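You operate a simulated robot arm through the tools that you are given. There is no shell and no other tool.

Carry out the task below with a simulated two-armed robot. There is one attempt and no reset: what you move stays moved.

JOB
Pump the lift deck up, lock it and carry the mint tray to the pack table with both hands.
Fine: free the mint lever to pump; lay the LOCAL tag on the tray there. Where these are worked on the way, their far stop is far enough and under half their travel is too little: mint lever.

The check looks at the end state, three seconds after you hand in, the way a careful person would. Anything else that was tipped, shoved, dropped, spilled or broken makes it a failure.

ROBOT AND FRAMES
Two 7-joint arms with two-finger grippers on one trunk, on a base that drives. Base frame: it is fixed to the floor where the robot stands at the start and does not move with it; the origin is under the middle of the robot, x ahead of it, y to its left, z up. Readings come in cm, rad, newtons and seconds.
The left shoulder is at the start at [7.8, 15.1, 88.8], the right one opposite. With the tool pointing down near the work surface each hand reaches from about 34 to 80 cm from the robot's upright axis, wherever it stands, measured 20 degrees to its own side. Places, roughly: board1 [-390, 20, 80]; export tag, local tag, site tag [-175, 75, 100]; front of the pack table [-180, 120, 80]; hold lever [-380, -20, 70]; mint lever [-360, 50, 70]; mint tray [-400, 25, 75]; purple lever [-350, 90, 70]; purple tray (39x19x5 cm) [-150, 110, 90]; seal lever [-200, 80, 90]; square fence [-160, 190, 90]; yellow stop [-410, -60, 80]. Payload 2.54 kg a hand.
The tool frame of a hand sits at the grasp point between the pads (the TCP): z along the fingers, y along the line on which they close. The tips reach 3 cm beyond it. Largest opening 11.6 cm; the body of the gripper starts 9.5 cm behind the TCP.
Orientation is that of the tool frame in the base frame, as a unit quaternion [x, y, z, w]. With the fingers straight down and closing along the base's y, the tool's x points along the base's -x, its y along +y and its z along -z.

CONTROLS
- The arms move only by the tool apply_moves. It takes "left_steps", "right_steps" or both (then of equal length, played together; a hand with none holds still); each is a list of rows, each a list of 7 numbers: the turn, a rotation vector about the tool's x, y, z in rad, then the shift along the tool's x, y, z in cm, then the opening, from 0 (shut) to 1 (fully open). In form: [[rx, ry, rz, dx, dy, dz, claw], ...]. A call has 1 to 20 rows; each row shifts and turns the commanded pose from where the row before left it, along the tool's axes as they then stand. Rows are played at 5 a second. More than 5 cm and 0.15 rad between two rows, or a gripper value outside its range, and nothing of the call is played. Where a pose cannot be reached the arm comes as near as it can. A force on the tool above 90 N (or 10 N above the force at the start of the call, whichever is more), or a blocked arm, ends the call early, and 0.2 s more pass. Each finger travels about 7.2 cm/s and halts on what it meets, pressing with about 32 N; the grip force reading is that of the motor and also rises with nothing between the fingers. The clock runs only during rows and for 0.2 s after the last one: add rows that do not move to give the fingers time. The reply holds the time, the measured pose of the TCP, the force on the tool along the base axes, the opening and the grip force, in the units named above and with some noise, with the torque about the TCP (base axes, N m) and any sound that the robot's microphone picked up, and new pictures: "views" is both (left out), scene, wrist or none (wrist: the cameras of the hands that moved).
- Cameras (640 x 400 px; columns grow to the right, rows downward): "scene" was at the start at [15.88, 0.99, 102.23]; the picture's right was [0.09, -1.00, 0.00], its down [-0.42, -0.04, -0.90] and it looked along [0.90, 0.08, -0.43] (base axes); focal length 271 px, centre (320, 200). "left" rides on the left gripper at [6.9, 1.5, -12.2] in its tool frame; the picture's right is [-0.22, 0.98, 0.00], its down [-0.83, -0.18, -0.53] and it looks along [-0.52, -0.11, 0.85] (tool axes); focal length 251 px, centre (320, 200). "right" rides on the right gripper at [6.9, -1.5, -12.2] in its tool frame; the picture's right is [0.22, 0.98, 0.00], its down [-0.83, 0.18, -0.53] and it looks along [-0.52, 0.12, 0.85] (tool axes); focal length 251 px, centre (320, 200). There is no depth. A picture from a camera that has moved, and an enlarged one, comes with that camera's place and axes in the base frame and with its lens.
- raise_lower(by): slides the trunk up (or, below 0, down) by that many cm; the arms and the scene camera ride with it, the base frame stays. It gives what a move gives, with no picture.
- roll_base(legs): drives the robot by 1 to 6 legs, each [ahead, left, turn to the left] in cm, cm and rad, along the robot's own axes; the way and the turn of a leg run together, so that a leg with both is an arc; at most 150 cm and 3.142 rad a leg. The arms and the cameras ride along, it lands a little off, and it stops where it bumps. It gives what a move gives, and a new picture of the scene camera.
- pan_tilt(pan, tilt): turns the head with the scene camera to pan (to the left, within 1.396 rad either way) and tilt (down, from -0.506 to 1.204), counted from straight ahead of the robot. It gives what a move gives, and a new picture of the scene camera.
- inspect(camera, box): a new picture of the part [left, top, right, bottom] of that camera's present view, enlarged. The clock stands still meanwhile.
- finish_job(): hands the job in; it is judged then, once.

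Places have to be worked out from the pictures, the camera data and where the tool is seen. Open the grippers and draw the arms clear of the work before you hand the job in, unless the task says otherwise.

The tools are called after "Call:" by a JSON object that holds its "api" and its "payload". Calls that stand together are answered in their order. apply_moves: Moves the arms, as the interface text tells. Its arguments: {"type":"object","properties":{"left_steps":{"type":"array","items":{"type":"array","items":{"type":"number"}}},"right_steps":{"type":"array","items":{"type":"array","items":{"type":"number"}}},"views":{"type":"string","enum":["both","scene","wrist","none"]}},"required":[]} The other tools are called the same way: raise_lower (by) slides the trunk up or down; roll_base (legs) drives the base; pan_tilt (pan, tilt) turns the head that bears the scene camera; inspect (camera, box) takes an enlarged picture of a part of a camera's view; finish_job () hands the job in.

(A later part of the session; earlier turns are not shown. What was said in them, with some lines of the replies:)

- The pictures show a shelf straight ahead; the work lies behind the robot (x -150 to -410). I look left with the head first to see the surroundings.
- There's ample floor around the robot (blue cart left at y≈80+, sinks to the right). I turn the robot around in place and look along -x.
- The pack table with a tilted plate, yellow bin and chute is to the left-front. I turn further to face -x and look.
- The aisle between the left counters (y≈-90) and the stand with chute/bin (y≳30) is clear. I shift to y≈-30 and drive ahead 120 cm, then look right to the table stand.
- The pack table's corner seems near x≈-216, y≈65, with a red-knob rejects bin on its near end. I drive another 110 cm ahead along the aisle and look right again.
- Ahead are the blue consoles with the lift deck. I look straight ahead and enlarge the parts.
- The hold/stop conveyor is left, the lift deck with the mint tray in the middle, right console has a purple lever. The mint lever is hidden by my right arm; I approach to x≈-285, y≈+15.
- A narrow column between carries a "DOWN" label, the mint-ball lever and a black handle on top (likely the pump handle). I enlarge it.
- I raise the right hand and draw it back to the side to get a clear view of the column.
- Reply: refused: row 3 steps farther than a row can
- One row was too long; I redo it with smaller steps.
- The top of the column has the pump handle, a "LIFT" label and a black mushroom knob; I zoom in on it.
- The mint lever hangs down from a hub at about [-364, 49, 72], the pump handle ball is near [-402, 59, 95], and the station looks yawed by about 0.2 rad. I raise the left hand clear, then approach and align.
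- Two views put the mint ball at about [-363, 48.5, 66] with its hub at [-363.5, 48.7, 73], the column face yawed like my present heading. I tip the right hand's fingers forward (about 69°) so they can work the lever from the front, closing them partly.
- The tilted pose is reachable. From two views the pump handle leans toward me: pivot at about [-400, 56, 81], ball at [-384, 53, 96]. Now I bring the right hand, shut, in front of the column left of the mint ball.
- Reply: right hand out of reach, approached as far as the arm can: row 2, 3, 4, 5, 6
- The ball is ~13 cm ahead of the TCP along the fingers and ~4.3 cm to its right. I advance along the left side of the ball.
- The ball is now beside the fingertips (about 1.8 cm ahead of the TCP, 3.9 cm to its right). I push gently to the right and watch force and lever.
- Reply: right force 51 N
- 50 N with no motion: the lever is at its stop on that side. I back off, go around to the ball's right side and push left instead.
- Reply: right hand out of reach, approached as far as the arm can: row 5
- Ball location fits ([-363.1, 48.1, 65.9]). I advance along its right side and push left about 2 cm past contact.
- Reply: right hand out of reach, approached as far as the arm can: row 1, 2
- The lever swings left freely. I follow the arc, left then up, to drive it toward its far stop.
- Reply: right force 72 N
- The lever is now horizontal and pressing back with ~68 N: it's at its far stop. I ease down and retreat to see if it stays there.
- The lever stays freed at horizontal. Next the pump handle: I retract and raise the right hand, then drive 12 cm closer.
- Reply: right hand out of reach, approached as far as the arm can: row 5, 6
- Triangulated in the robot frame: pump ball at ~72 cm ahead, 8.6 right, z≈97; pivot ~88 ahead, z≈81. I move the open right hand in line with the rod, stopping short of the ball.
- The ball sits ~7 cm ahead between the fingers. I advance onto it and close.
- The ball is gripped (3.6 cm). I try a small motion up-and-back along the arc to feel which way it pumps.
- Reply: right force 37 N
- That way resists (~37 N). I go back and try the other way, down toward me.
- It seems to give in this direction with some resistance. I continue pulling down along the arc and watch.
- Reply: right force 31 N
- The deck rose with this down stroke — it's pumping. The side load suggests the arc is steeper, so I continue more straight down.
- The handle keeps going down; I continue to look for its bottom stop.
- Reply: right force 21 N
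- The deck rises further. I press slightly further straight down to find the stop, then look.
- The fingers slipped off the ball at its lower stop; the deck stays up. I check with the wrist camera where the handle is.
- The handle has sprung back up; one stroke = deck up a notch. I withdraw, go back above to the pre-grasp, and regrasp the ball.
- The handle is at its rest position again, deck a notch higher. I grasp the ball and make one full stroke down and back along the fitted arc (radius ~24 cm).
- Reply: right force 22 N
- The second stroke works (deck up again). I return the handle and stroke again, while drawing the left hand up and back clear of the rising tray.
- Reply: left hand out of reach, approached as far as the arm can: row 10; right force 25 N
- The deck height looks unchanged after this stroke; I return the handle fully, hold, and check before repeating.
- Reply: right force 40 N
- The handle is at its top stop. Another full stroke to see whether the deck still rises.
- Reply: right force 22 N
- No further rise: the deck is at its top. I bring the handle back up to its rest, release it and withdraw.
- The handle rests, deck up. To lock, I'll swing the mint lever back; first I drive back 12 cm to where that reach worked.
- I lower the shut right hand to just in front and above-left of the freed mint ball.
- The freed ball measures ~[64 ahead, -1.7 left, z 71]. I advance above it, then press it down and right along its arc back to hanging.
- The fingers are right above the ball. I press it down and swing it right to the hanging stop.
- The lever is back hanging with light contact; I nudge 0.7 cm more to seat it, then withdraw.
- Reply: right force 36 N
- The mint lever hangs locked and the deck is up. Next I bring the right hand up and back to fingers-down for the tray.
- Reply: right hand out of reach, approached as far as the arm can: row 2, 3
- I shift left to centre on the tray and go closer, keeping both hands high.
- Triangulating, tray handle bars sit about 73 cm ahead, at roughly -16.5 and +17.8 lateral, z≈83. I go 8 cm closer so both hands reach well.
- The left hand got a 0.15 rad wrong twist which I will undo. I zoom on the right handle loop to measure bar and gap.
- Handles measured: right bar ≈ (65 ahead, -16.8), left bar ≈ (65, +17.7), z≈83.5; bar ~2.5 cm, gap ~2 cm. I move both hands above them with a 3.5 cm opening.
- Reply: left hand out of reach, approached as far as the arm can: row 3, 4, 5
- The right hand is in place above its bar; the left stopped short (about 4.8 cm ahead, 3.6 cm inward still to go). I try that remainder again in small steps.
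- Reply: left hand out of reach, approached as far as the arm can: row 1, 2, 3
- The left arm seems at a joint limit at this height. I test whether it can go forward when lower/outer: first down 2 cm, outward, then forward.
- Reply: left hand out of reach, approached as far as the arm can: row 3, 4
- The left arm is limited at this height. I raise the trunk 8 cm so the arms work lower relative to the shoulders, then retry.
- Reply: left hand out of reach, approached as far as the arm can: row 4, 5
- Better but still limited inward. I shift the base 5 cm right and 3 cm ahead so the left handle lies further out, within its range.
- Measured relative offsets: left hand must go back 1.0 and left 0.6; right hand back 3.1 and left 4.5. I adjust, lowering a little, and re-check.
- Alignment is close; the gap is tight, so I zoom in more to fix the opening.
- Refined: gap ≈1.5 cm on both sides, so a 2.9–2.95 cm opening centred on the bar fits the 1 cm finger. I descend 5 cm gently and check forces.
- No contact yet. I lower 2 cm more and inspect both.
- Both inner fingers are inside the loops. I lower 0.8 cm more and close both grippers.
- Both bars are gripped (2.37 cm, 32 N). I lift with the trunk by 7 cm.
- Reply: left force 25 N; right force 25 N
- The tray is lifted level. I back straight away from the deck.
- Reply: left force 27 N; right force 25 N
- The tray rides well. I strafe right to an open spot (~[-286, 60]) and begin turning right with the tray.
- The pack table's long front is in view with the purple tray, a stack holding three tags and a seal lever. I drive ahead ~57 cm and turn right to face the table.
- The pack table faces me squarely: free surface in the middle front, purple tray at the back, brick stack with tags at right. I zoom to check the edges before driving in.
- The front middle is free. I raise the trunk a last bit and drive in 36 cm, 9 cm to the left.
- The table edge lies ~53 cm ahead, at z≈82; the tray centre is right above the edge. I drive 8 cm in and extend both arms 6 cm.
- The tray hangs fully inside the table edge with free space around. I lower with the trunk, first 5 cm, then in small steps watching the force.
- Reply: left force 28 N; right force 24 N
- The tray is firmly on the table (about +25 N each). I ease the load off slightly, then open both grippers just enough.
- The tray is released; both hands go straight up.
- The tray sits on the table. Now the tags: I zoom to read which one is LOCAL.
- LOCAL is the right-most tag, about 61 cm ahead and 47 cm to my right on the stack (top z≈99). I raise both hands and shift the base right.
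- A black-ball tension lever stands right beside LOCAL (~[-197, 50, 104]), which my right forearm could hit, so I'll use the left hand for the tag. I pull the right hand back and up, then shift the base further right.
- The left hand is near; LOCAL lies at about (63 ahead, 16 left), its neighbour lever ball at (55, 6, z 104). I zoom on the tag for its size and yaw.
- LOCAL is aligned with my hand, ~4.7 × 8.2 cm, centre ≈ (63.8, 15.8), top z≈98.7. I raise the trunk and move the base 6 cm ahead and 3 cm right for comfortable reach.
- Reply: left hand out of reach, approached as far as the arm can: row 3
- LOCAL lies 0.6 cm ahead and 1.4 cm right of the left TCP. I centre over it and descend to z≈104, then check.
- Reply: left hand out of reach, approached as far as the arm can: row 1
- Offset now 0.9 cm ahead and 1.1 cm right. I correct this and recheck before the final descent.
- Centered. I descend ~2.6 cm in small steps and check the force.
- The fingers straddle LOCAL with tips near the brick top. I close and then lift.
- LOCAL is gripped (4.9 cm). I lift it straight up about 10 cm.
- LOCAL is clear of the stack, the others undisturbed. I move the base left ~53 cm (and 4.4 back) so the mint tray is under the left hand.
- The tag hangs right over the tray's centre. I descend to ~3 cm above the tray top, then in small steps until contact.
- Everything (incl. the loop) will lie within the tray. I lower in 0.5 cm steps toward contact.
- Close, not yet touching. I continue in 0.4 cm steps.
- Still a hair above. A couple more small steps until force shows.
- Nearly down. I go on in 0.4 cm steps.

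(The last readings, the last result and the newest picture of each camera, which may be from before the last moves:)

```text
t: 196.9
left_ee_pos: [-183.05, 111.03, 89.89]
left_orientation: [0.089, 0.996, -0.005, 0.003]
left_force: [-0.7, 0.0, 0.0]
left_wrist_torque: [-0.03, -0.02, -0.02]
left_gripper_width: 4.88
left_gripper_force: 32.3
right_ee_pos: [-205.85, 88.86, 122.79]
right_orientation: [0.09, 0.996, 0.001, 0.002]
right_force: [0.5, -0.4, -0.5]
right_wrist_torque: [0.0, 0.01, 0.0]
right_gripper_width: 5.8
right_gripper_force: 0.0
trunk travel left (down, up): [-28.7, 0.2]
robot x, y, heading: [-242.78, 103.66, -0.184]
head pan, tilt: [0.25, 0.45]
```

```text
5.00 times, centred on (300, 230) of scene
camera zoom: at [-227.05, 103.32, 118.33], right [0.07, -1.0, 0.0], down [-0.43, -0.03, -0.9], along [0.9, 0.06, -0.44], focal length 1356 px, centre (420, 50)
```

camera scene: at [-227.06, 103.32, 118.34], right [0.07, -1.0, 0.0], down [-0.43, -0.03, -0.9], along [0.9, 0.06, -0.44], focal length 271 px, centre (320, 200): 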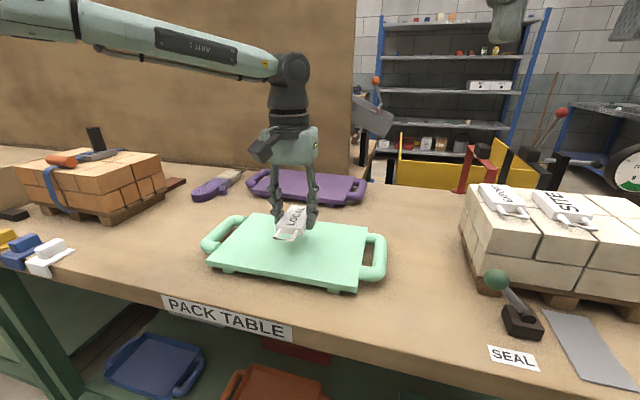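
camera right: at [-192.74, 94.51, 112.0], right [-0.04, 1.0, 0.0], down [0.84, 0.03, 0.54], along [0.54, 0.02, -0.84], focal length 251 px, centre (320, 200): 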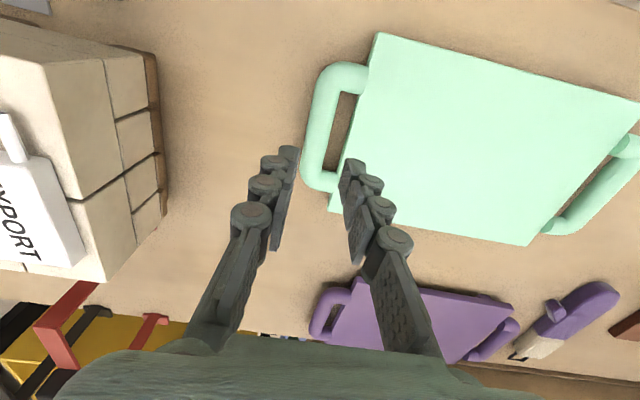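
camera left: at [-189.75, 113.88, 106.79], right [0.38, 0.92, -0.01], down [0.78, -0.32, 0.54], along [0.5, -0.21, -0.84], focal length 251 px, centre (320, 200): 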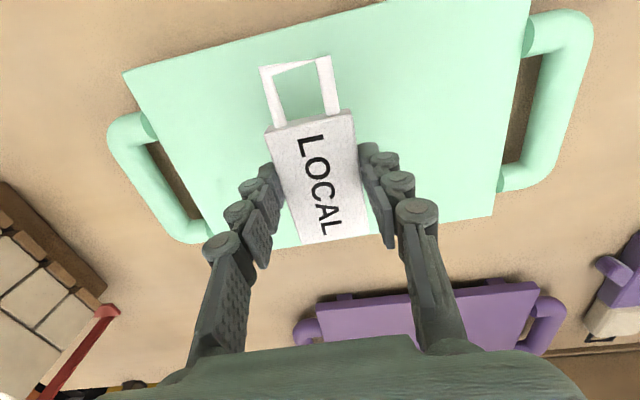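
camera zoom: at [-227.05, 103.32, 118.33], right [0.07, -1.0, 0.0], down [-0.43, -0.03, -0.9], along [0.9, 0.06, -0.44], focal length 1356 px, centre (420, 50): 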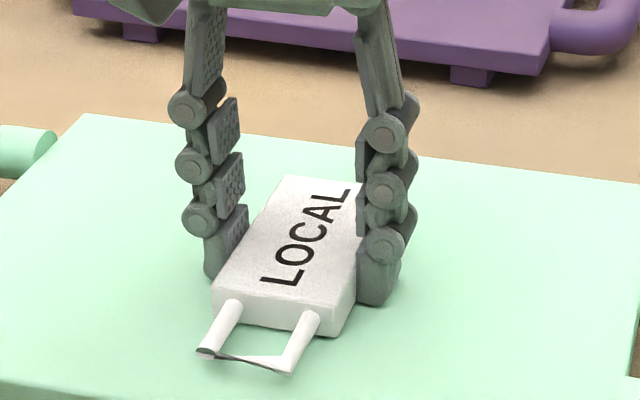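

No contact yet at 89.9; I continue with checks.

Call:
{"api": "apply_moves", "payload": {"left_steps": [[0, 0, 0, 0, 0, 0.4, 0.25], [0, 0, 0, 0, 0, 0, 0.25]], "views": "none"}}

Call:
{"api": "apply_moves", "payload": {"left_steps": [[0, 0, 0, 0, 0, 0.4, 0.25], [0, 0, 0, 0, 0, 0, 0.25]], "views": "none"}}

Call:
{"api": "inspect", "payload": {"camera": "scene", "box": [250, 190, 350, 270]}}

```text
t: 197.5
left_ee_pos: [-183.06, 110.9, 89.72]
left_orientation: [0.088, 0.996, -0.006, 0.004]
left_force: [3.5, 3.2, 19.3]
left_wrist_torque: [0.61, 0.32, -0.13]
left_gripper_width: 4.87
left_gripper_force: 31.9
right_ee_pos: [-205.93, 88.88, 122.85]
right_orientation: [0.089, 0.996, 0.001, 0.003]
right_force: [0.4, 0.6, 0.2]
right_wrist_torque: [0.01, -0.02, -0.02]
right_gripper_width: 5.79
right_gripper_force: 0.0
trunk travel left (down, up): [-28.7, 0.2]
robot x, y, heading: [-243.01, 103.92, -0.179]
head pan, tilt: [0.25, 0.45]
```

```text
t: 198.1
left_ee_pos: [-183.16, 110.89, 89.6]
left_orientation: [0.088, 0.996, -0.005, 0.008]
left_force: [3.8, 9.7, 45.3]
left_wrist_torque: [1.44, 0.54, -0.19]
left_gripper_width: 4.9
left_gripper_force: 32.2
right_ee_pos: [-206.15, 88.97, 122.99]
right_orientation: [0.089, 0.996, 0.001, 0.004]
right_force: [-0.2, 0.4, 0.6]
right_wrist_torque: [0.0, 0.0, 0.0]
right_gripper_width: 5.78
right_gripper_force: 0.2
trunk travel left (down, up): [-28.7, 0.2]
robot x, y, heading: [-242.96, 103.64, -0.177]
head pan, tilt: [0.25, 0.45]
```

```text
5.00 times, centred on (300, 230) of scene
camera zoom: at [-227.42, 103.35, 118.44], right [0.07, -1.0, 0.0], down [-0.43, -0.03, -0.9], along [0.9, 0.06, -0.43], focal length 1356 px, centre (420, 50)
```

zoom: 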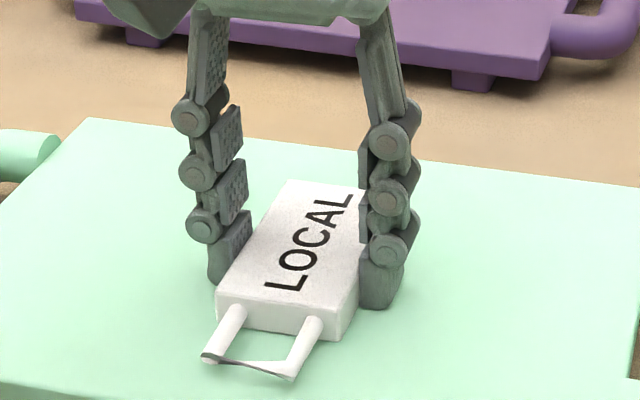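

Contact now (45 N). I relieve 0.7 cm, open slowly and lift off.

Call:
{"api": "apply_moves", "payload": {"left_steps": [[0, 0, 0, 0, 0, -0.7, 0.25], [0, 0, 0, 0, 0, 0, 0.4], [0, 0, 0, 0, 0, 0, 0.5], [0, 0, 0, 0, 0, 0, 0.58], [0, 0, 0, 0, 0, 0, 0.58]], "views": "wrist"}}

Call:
{"api": "apply_moves", "payload": {"left_steps": [[0, 0, 0, 0, 0, -1.5, 0.58], [0, 0, 0, 0, 0, -3, 0.58], [0, 0, 0, 0, 0, -4, 0.58], [0, 0, 0, 0, 0, -4, 0.58], [0, 0, 0, 2, 0, -4, 0.58], [0, 0, 0, 3, 0, -3, 0.58], [0, 0, 0, 0, 0, 0, 0.58]], "views": "both"}}

```text
t: 199.3
left_ee_pos: [-183.1, 110.85, 89.63]
left_orientation: [0.089, 0.996, -0.004, 0.001]
left_force: [1.0, -0.2, -0.1]
left_wrist_torque: [-0.02, 0.01, 0.02]
left_gripper_width: 6.75
left_gripper_force: 0.1
right_ee_pos: [-205.78, 89.01, 122.87]
right_orientation: [0.088, 0.996, 0.002, 0.002]
right_force: [0.1, -0.3, 0.0]
right_wrist_torque: [0.02, 0.0, 0.0]
right_gripper_width: 5.81
right_gripper_force: 0.0
trunk travel left (down, up): [-28.7, 0.2]
robot x, y, heading: [-242.78, 103.74, -0.18]
head pan, tilt: [0.25, 0.45]
camera left: at [-189.55, 113.75, 101.79], right [0.38, 0.92, -0.01], down [0.78, -0.32, 0.54], along [0.49, -0.21, -0.84], focal length 251 px, centre (320, 200)
```

left: 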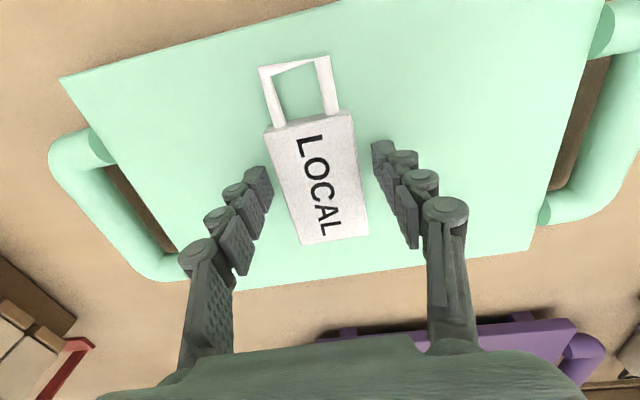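

```text
t: 200.9
left_ee_pos: [-188.12, 112.05, 108.99]
left_orientation: [0.088, 0.996, -0.004, 0.002]
left_force: [-0.1, -0.6, 0.4]
left_wrist_torque: [-0.04, 0.0, -0.02]
left_gripper_width: 6.73
left_gripper_force: 0.2
right_ee_pos: [-205.68, 88.97, 122.79]
right_orientation: [0.089, 0.996, 0.001, 0.001]
right_force: [0.2, -0.3, -0.3]
right_wrist_torque: [0.0, 0.02, -0.03]
right_gripper_width: 5.82
right_gripper_force: 0.2
trunk travel left (down, up): [-28.7, 0.2]
robot x, y, heading: [-242.71, 103.74, -0.181]
head pan, tilt: [0.25, 0.45]
camera scene: at [-227.0, 103.32, 118.32], right [0.07, -1.0, 0.0], down [-0.43, -0.03, -0.9], along [0.9, 0.06, -0.44], focal length 271 px, centre (320, 200)
camera left: at [-194.58, 114.93, 121.17], right [0.38, 0.92, -0.01], down [0.78, -0.32, 0.54], along [0.49, -0.21, -0.84], focal length 251 px, centre (320, 200)
```

scene: 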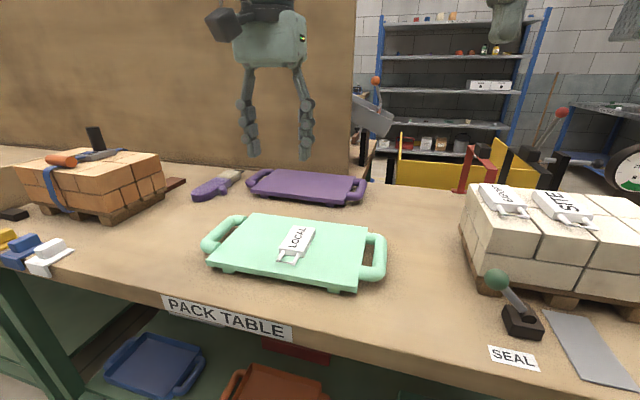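
left: 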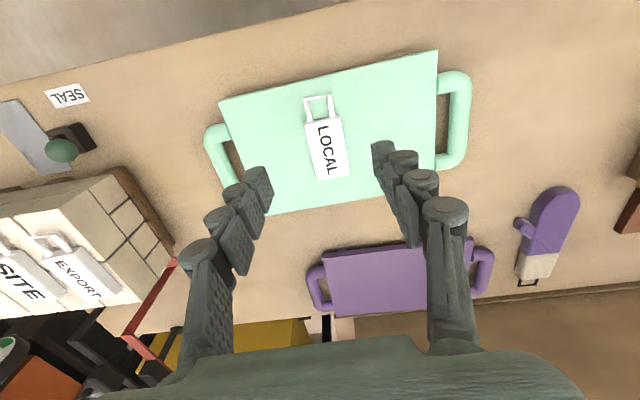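

LOCAL lies on the mint tray. I open both hands, back away from the table, and check the lift deck and mint lever from afar.

Call:
{"api": "apply_moves", "payload": {"left_steps": [[0, 0, 0, 3, 0, -2, 1], [0, 0, 0, 3, 0, -1, 1], [0, 0, 0, 0, 0, 0, 1]], "right_steps": [[0, 0, 0, 1, 0, 0, 1], [0, 0, 0, 1, 0, 0, 1], [0, 0, 0, 0, 0, 0, 1]], "views": "none"}}

Call:
{"api": "roll_base", "payload": {"legs": [[-45, 0, 0], [0, 0, -1.0]]}}

Call:
{"api": "pan_tilt", "payload": {"pan": -1.39, "tilt": 0.3}}

```text
t: 201.7
left_ee_pos: [-194.14, 113.07, 112.22]
left_orientation: [0.088, 0.996, -0.005, 0.001]
left_force: [0.3, -0.5, -0.2]
left_wrist_torque: [-0.04, 0.03, 0.02]
left_gripper_width: 11.6
left_gripper_force: 0.0
right_ee_pos: [-207.83, 89.26, 122.77]
right_orientation: [0.088, 0.996, 0.001, 0.002]
right_force: [0.6, -0.5, -0.6]
right_wrist_torque: [0.01, 0.01, 0.03]
right_gripper_width: 11.61
right_gripper_force: 0.0
trunk travel left (down, up): [-28.7, 0.2]
robot x, y, heading: [-242.48, 103.61, -0.182]
head pan, tilt: [0.25, 0.45]
```

```text
t: 207.0
left_ee_pos: [-252.71, 75.56, 112.04]
left_orientation: [0.556, 0.831, -0.005, -0.001]
left_force: [-0.4, -0.3, -0.7]
left_wrist_torque: [0.0, -0.03, -0.02]
left_gripper_width: 11.62
left_gripper_force: 0.1
right_ee_pos: [-280.11, 74.33, 122.8]
right_orientation: [0.557, 0.83, 0.0, 0.003]
right_force: [-0.8, 0.6, 0.5]
right_wrist_torque: [0.0, 0.0, 0.01]
right_gripper_width: 11.6
right_gripper_force: 0.0
trunk travel left (down, up): [-28.7, 0.2]
robot x, y, heading: [-286.98, 111.93, -1.179]
head pan, tilt: [0.25, 0.45]
camera scene: at [-278.79, 98.1, 118.33], right [-0.8, -0.6, 0.0], down [-0.26, 0.35, -0.9], along [0.54, -0.72, -0.44], focal length 271 px, centre (320, 200)
```

scene: 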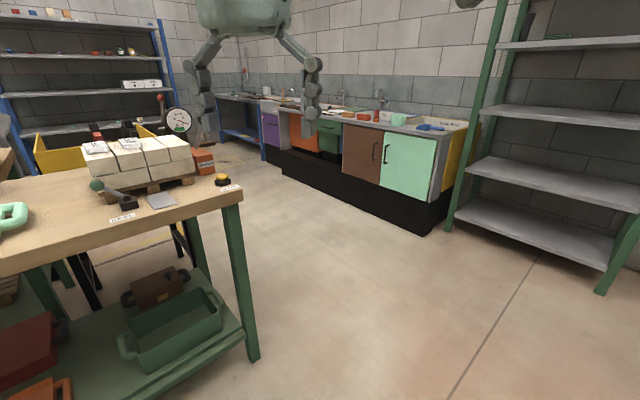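

```text
t: 208.7
left_ee_pos: [-252.63, 75.56, 112.14]
left_orientation: [0.556, 0.831, -0.004, 0.0]
left_force: [0.1, -0.3, 0.7]
left_wrist_torque: [0.02, -0.04, -0.03]
left_gripper_width: 11.61
left_gripper_force: 0.0
right_ee_pos: [-280.07, 74.36, 122.77]
right_orientation: [0.557, 0.83, 0.001, 0.003]
right_force: [-0.5, 0.2, 0.0]
right_wrist_torque: [-0.04, 0.03, 0.02]
right_gripper_width: 11.61
right_gripper_force: 0.1
trunk travel left (down, up): [-28.7, 0.2]
robot x, y, heading: [-286.74, 111.68, -1.181]
head pan, tilt: [-1.389, 0.3]
camera scene: at [-292.11, 100.44, 119.73], right [-0.54, 0.84, 0.0], down [0.25, 0.16, -0.96], along [-0.8, -0.52, -0.3], focal length 271 px, centre (320, 200)
```

scene: 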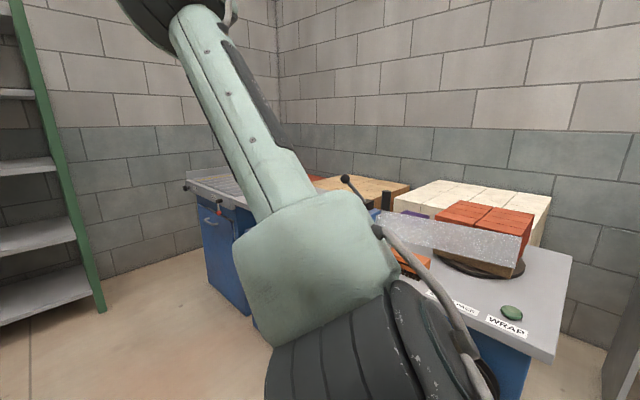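

My arm blocks the view; I turn 1.2 rad more to look straight at the deck.

Call:
{"api": "roll_base", "payload": {"legs": [[0, 0, -1.2]]}}

Call:
{"api": "pan_tilt", "payload": {"pan": 0.0, "tilt": 0.35}}

Call:
{"api": "inspect", "payload": {"camera": "scene", "box": [180, 130, 480, 330]}}

```text
t: 212.2
left_ee_pos: [-308.34, 67.0, 112.13]
left_orientation: [0.93, 0.368, -0.004, -0.003]
left_force: [-0.6, 0.3, 0.2]
left_wrist_torque: [0.03, 0.01, 0.02]
left_gripper_width: 11.61
left_gripper_force: 0.2
right_ee_pos: [-319.3, 92.16, 122.72]
right_orientation: [0.93, 0.367, -0.001, 0.002]
right_force: [-0.3, -0.1, -0.3]
right_wrist_torque: [0.03, 0.04, 0.01]
right_gripper_width: 11.6
right_gripper_force: 0.1
trunk travel left (down, up): [-28.7, 0.2]
robot x, y, heading: [-286.96, 111.82, -2.387]
head pan, tilt: [-1.389, 0.3]
camera scene: at [-299.31, 112.7, 119.73], right [0.6, 0.8, 0.0], down [0.24, -0.18, -0.96], along [-0.77, 0.57, -0.3], focal length 271 px, centre (320, 200)
```

scene: 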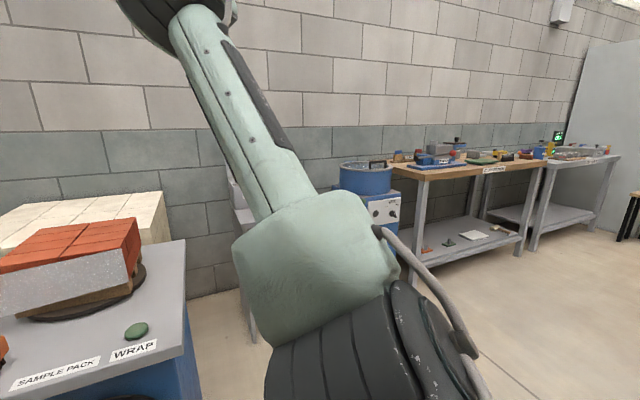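

```text
t: 213.7
left_ee_pos: [-308.28, 67.03, 112.11]
left_orientation: [0.93, 0.368, -0.004, -0.003]
left_force: [0.2, -0.5, 0.5]
left_wrist_torque: [-0.02, 0.0, 0.0]
left_gripper_width: 11.61
left_gripper_force: 0.1
right_ee_pos: [-319.25, 92.18, 122.75]
right_orientation: [0.93, 0.368, -0.001, 0.003]
right_force: [-0.2, -0.1, 0.6]
right_wrist_torque: [0.01, 0.0, -0.02]
right_gripper_width: 11.61
right_gripper_force: 0.1
trunk travel left (down, up): [-28.7, 0.2]
robot x, y, heading: [-286.48, 111.55, -2.387]
head pan, tilt: [0.0, 0.351]
camera scene: at [-298.6, 100.78, 119.26], right [-0.68, 0.73, 0.0], down [0.25, 0.23, -0.94], along [-0.69, -0.64, -0.34], focal length 271 px, centre (320, 200)
```

scene: 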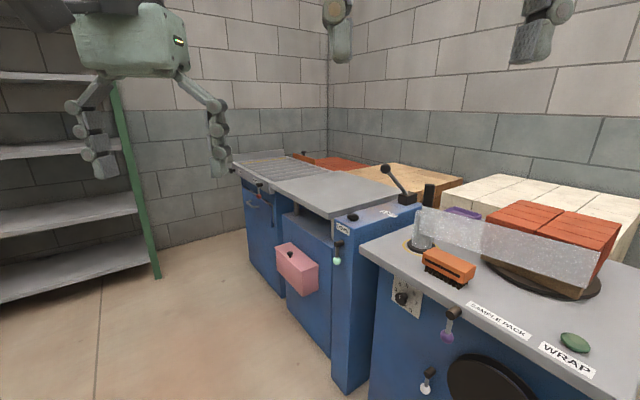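

```text
2.00 times, centred on (330, 230) of scene
camera zoom: at [-298.6, 100.78, 119.26], right [-0.68, 0.73, 0.0], down [0.25, 0.23, -0.94], along [-0.69, -0.64, -0.34], focal length 542 px, centre (300, 140)
```

zoom: 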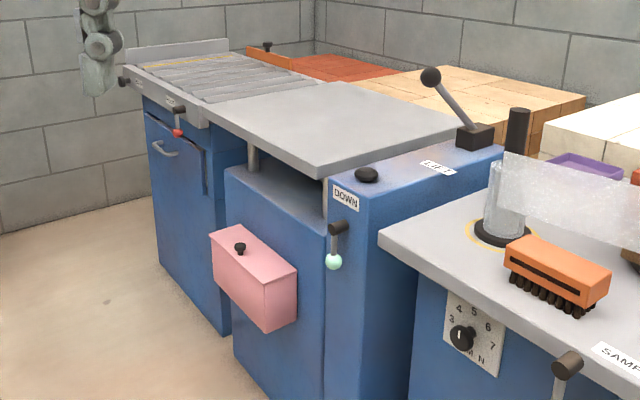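

The deck is still up, level with the rollers, and the mint lever hangs in its locked position; tray and LOCAL tag are on the pack table, and both arms are clear. I hand the job in.

Call:
{"api": "finish_job", "payload": {}}

```text
The job is handed in.
```

I carried out every step of the job and handed it in. The result of the check isn't back, so I don't know yet whether it passed.

- **Lift deck:** I swung the mint lever to its far stop to free it and pumped until two more strokes gave no further rise. The deck now sits level with the roller conveyor. I then swung the lever back down against its stop. I took that to be the lock, because nothing on the column is labelled as one; I left the black knob by the "DOWN" label alone.
- **Mint tray:** I carried it with both hands and set it down on the front middle of the pack table, in front of the purple tray.
- **LOCAL tag:** I took it from the brick stack and laid it on the tray. The SITE and EXPORT tags stayed where they were.

During the first stroke the gripper slipped off the pump handle. The handle sprang back and the deck held, and I later brought it back to rest.

In my last look at the lift, the deck was still up and the lever still down. I saw nothing tipped, shoved or dropped at either place. Both grippers are open and the arms are clear.
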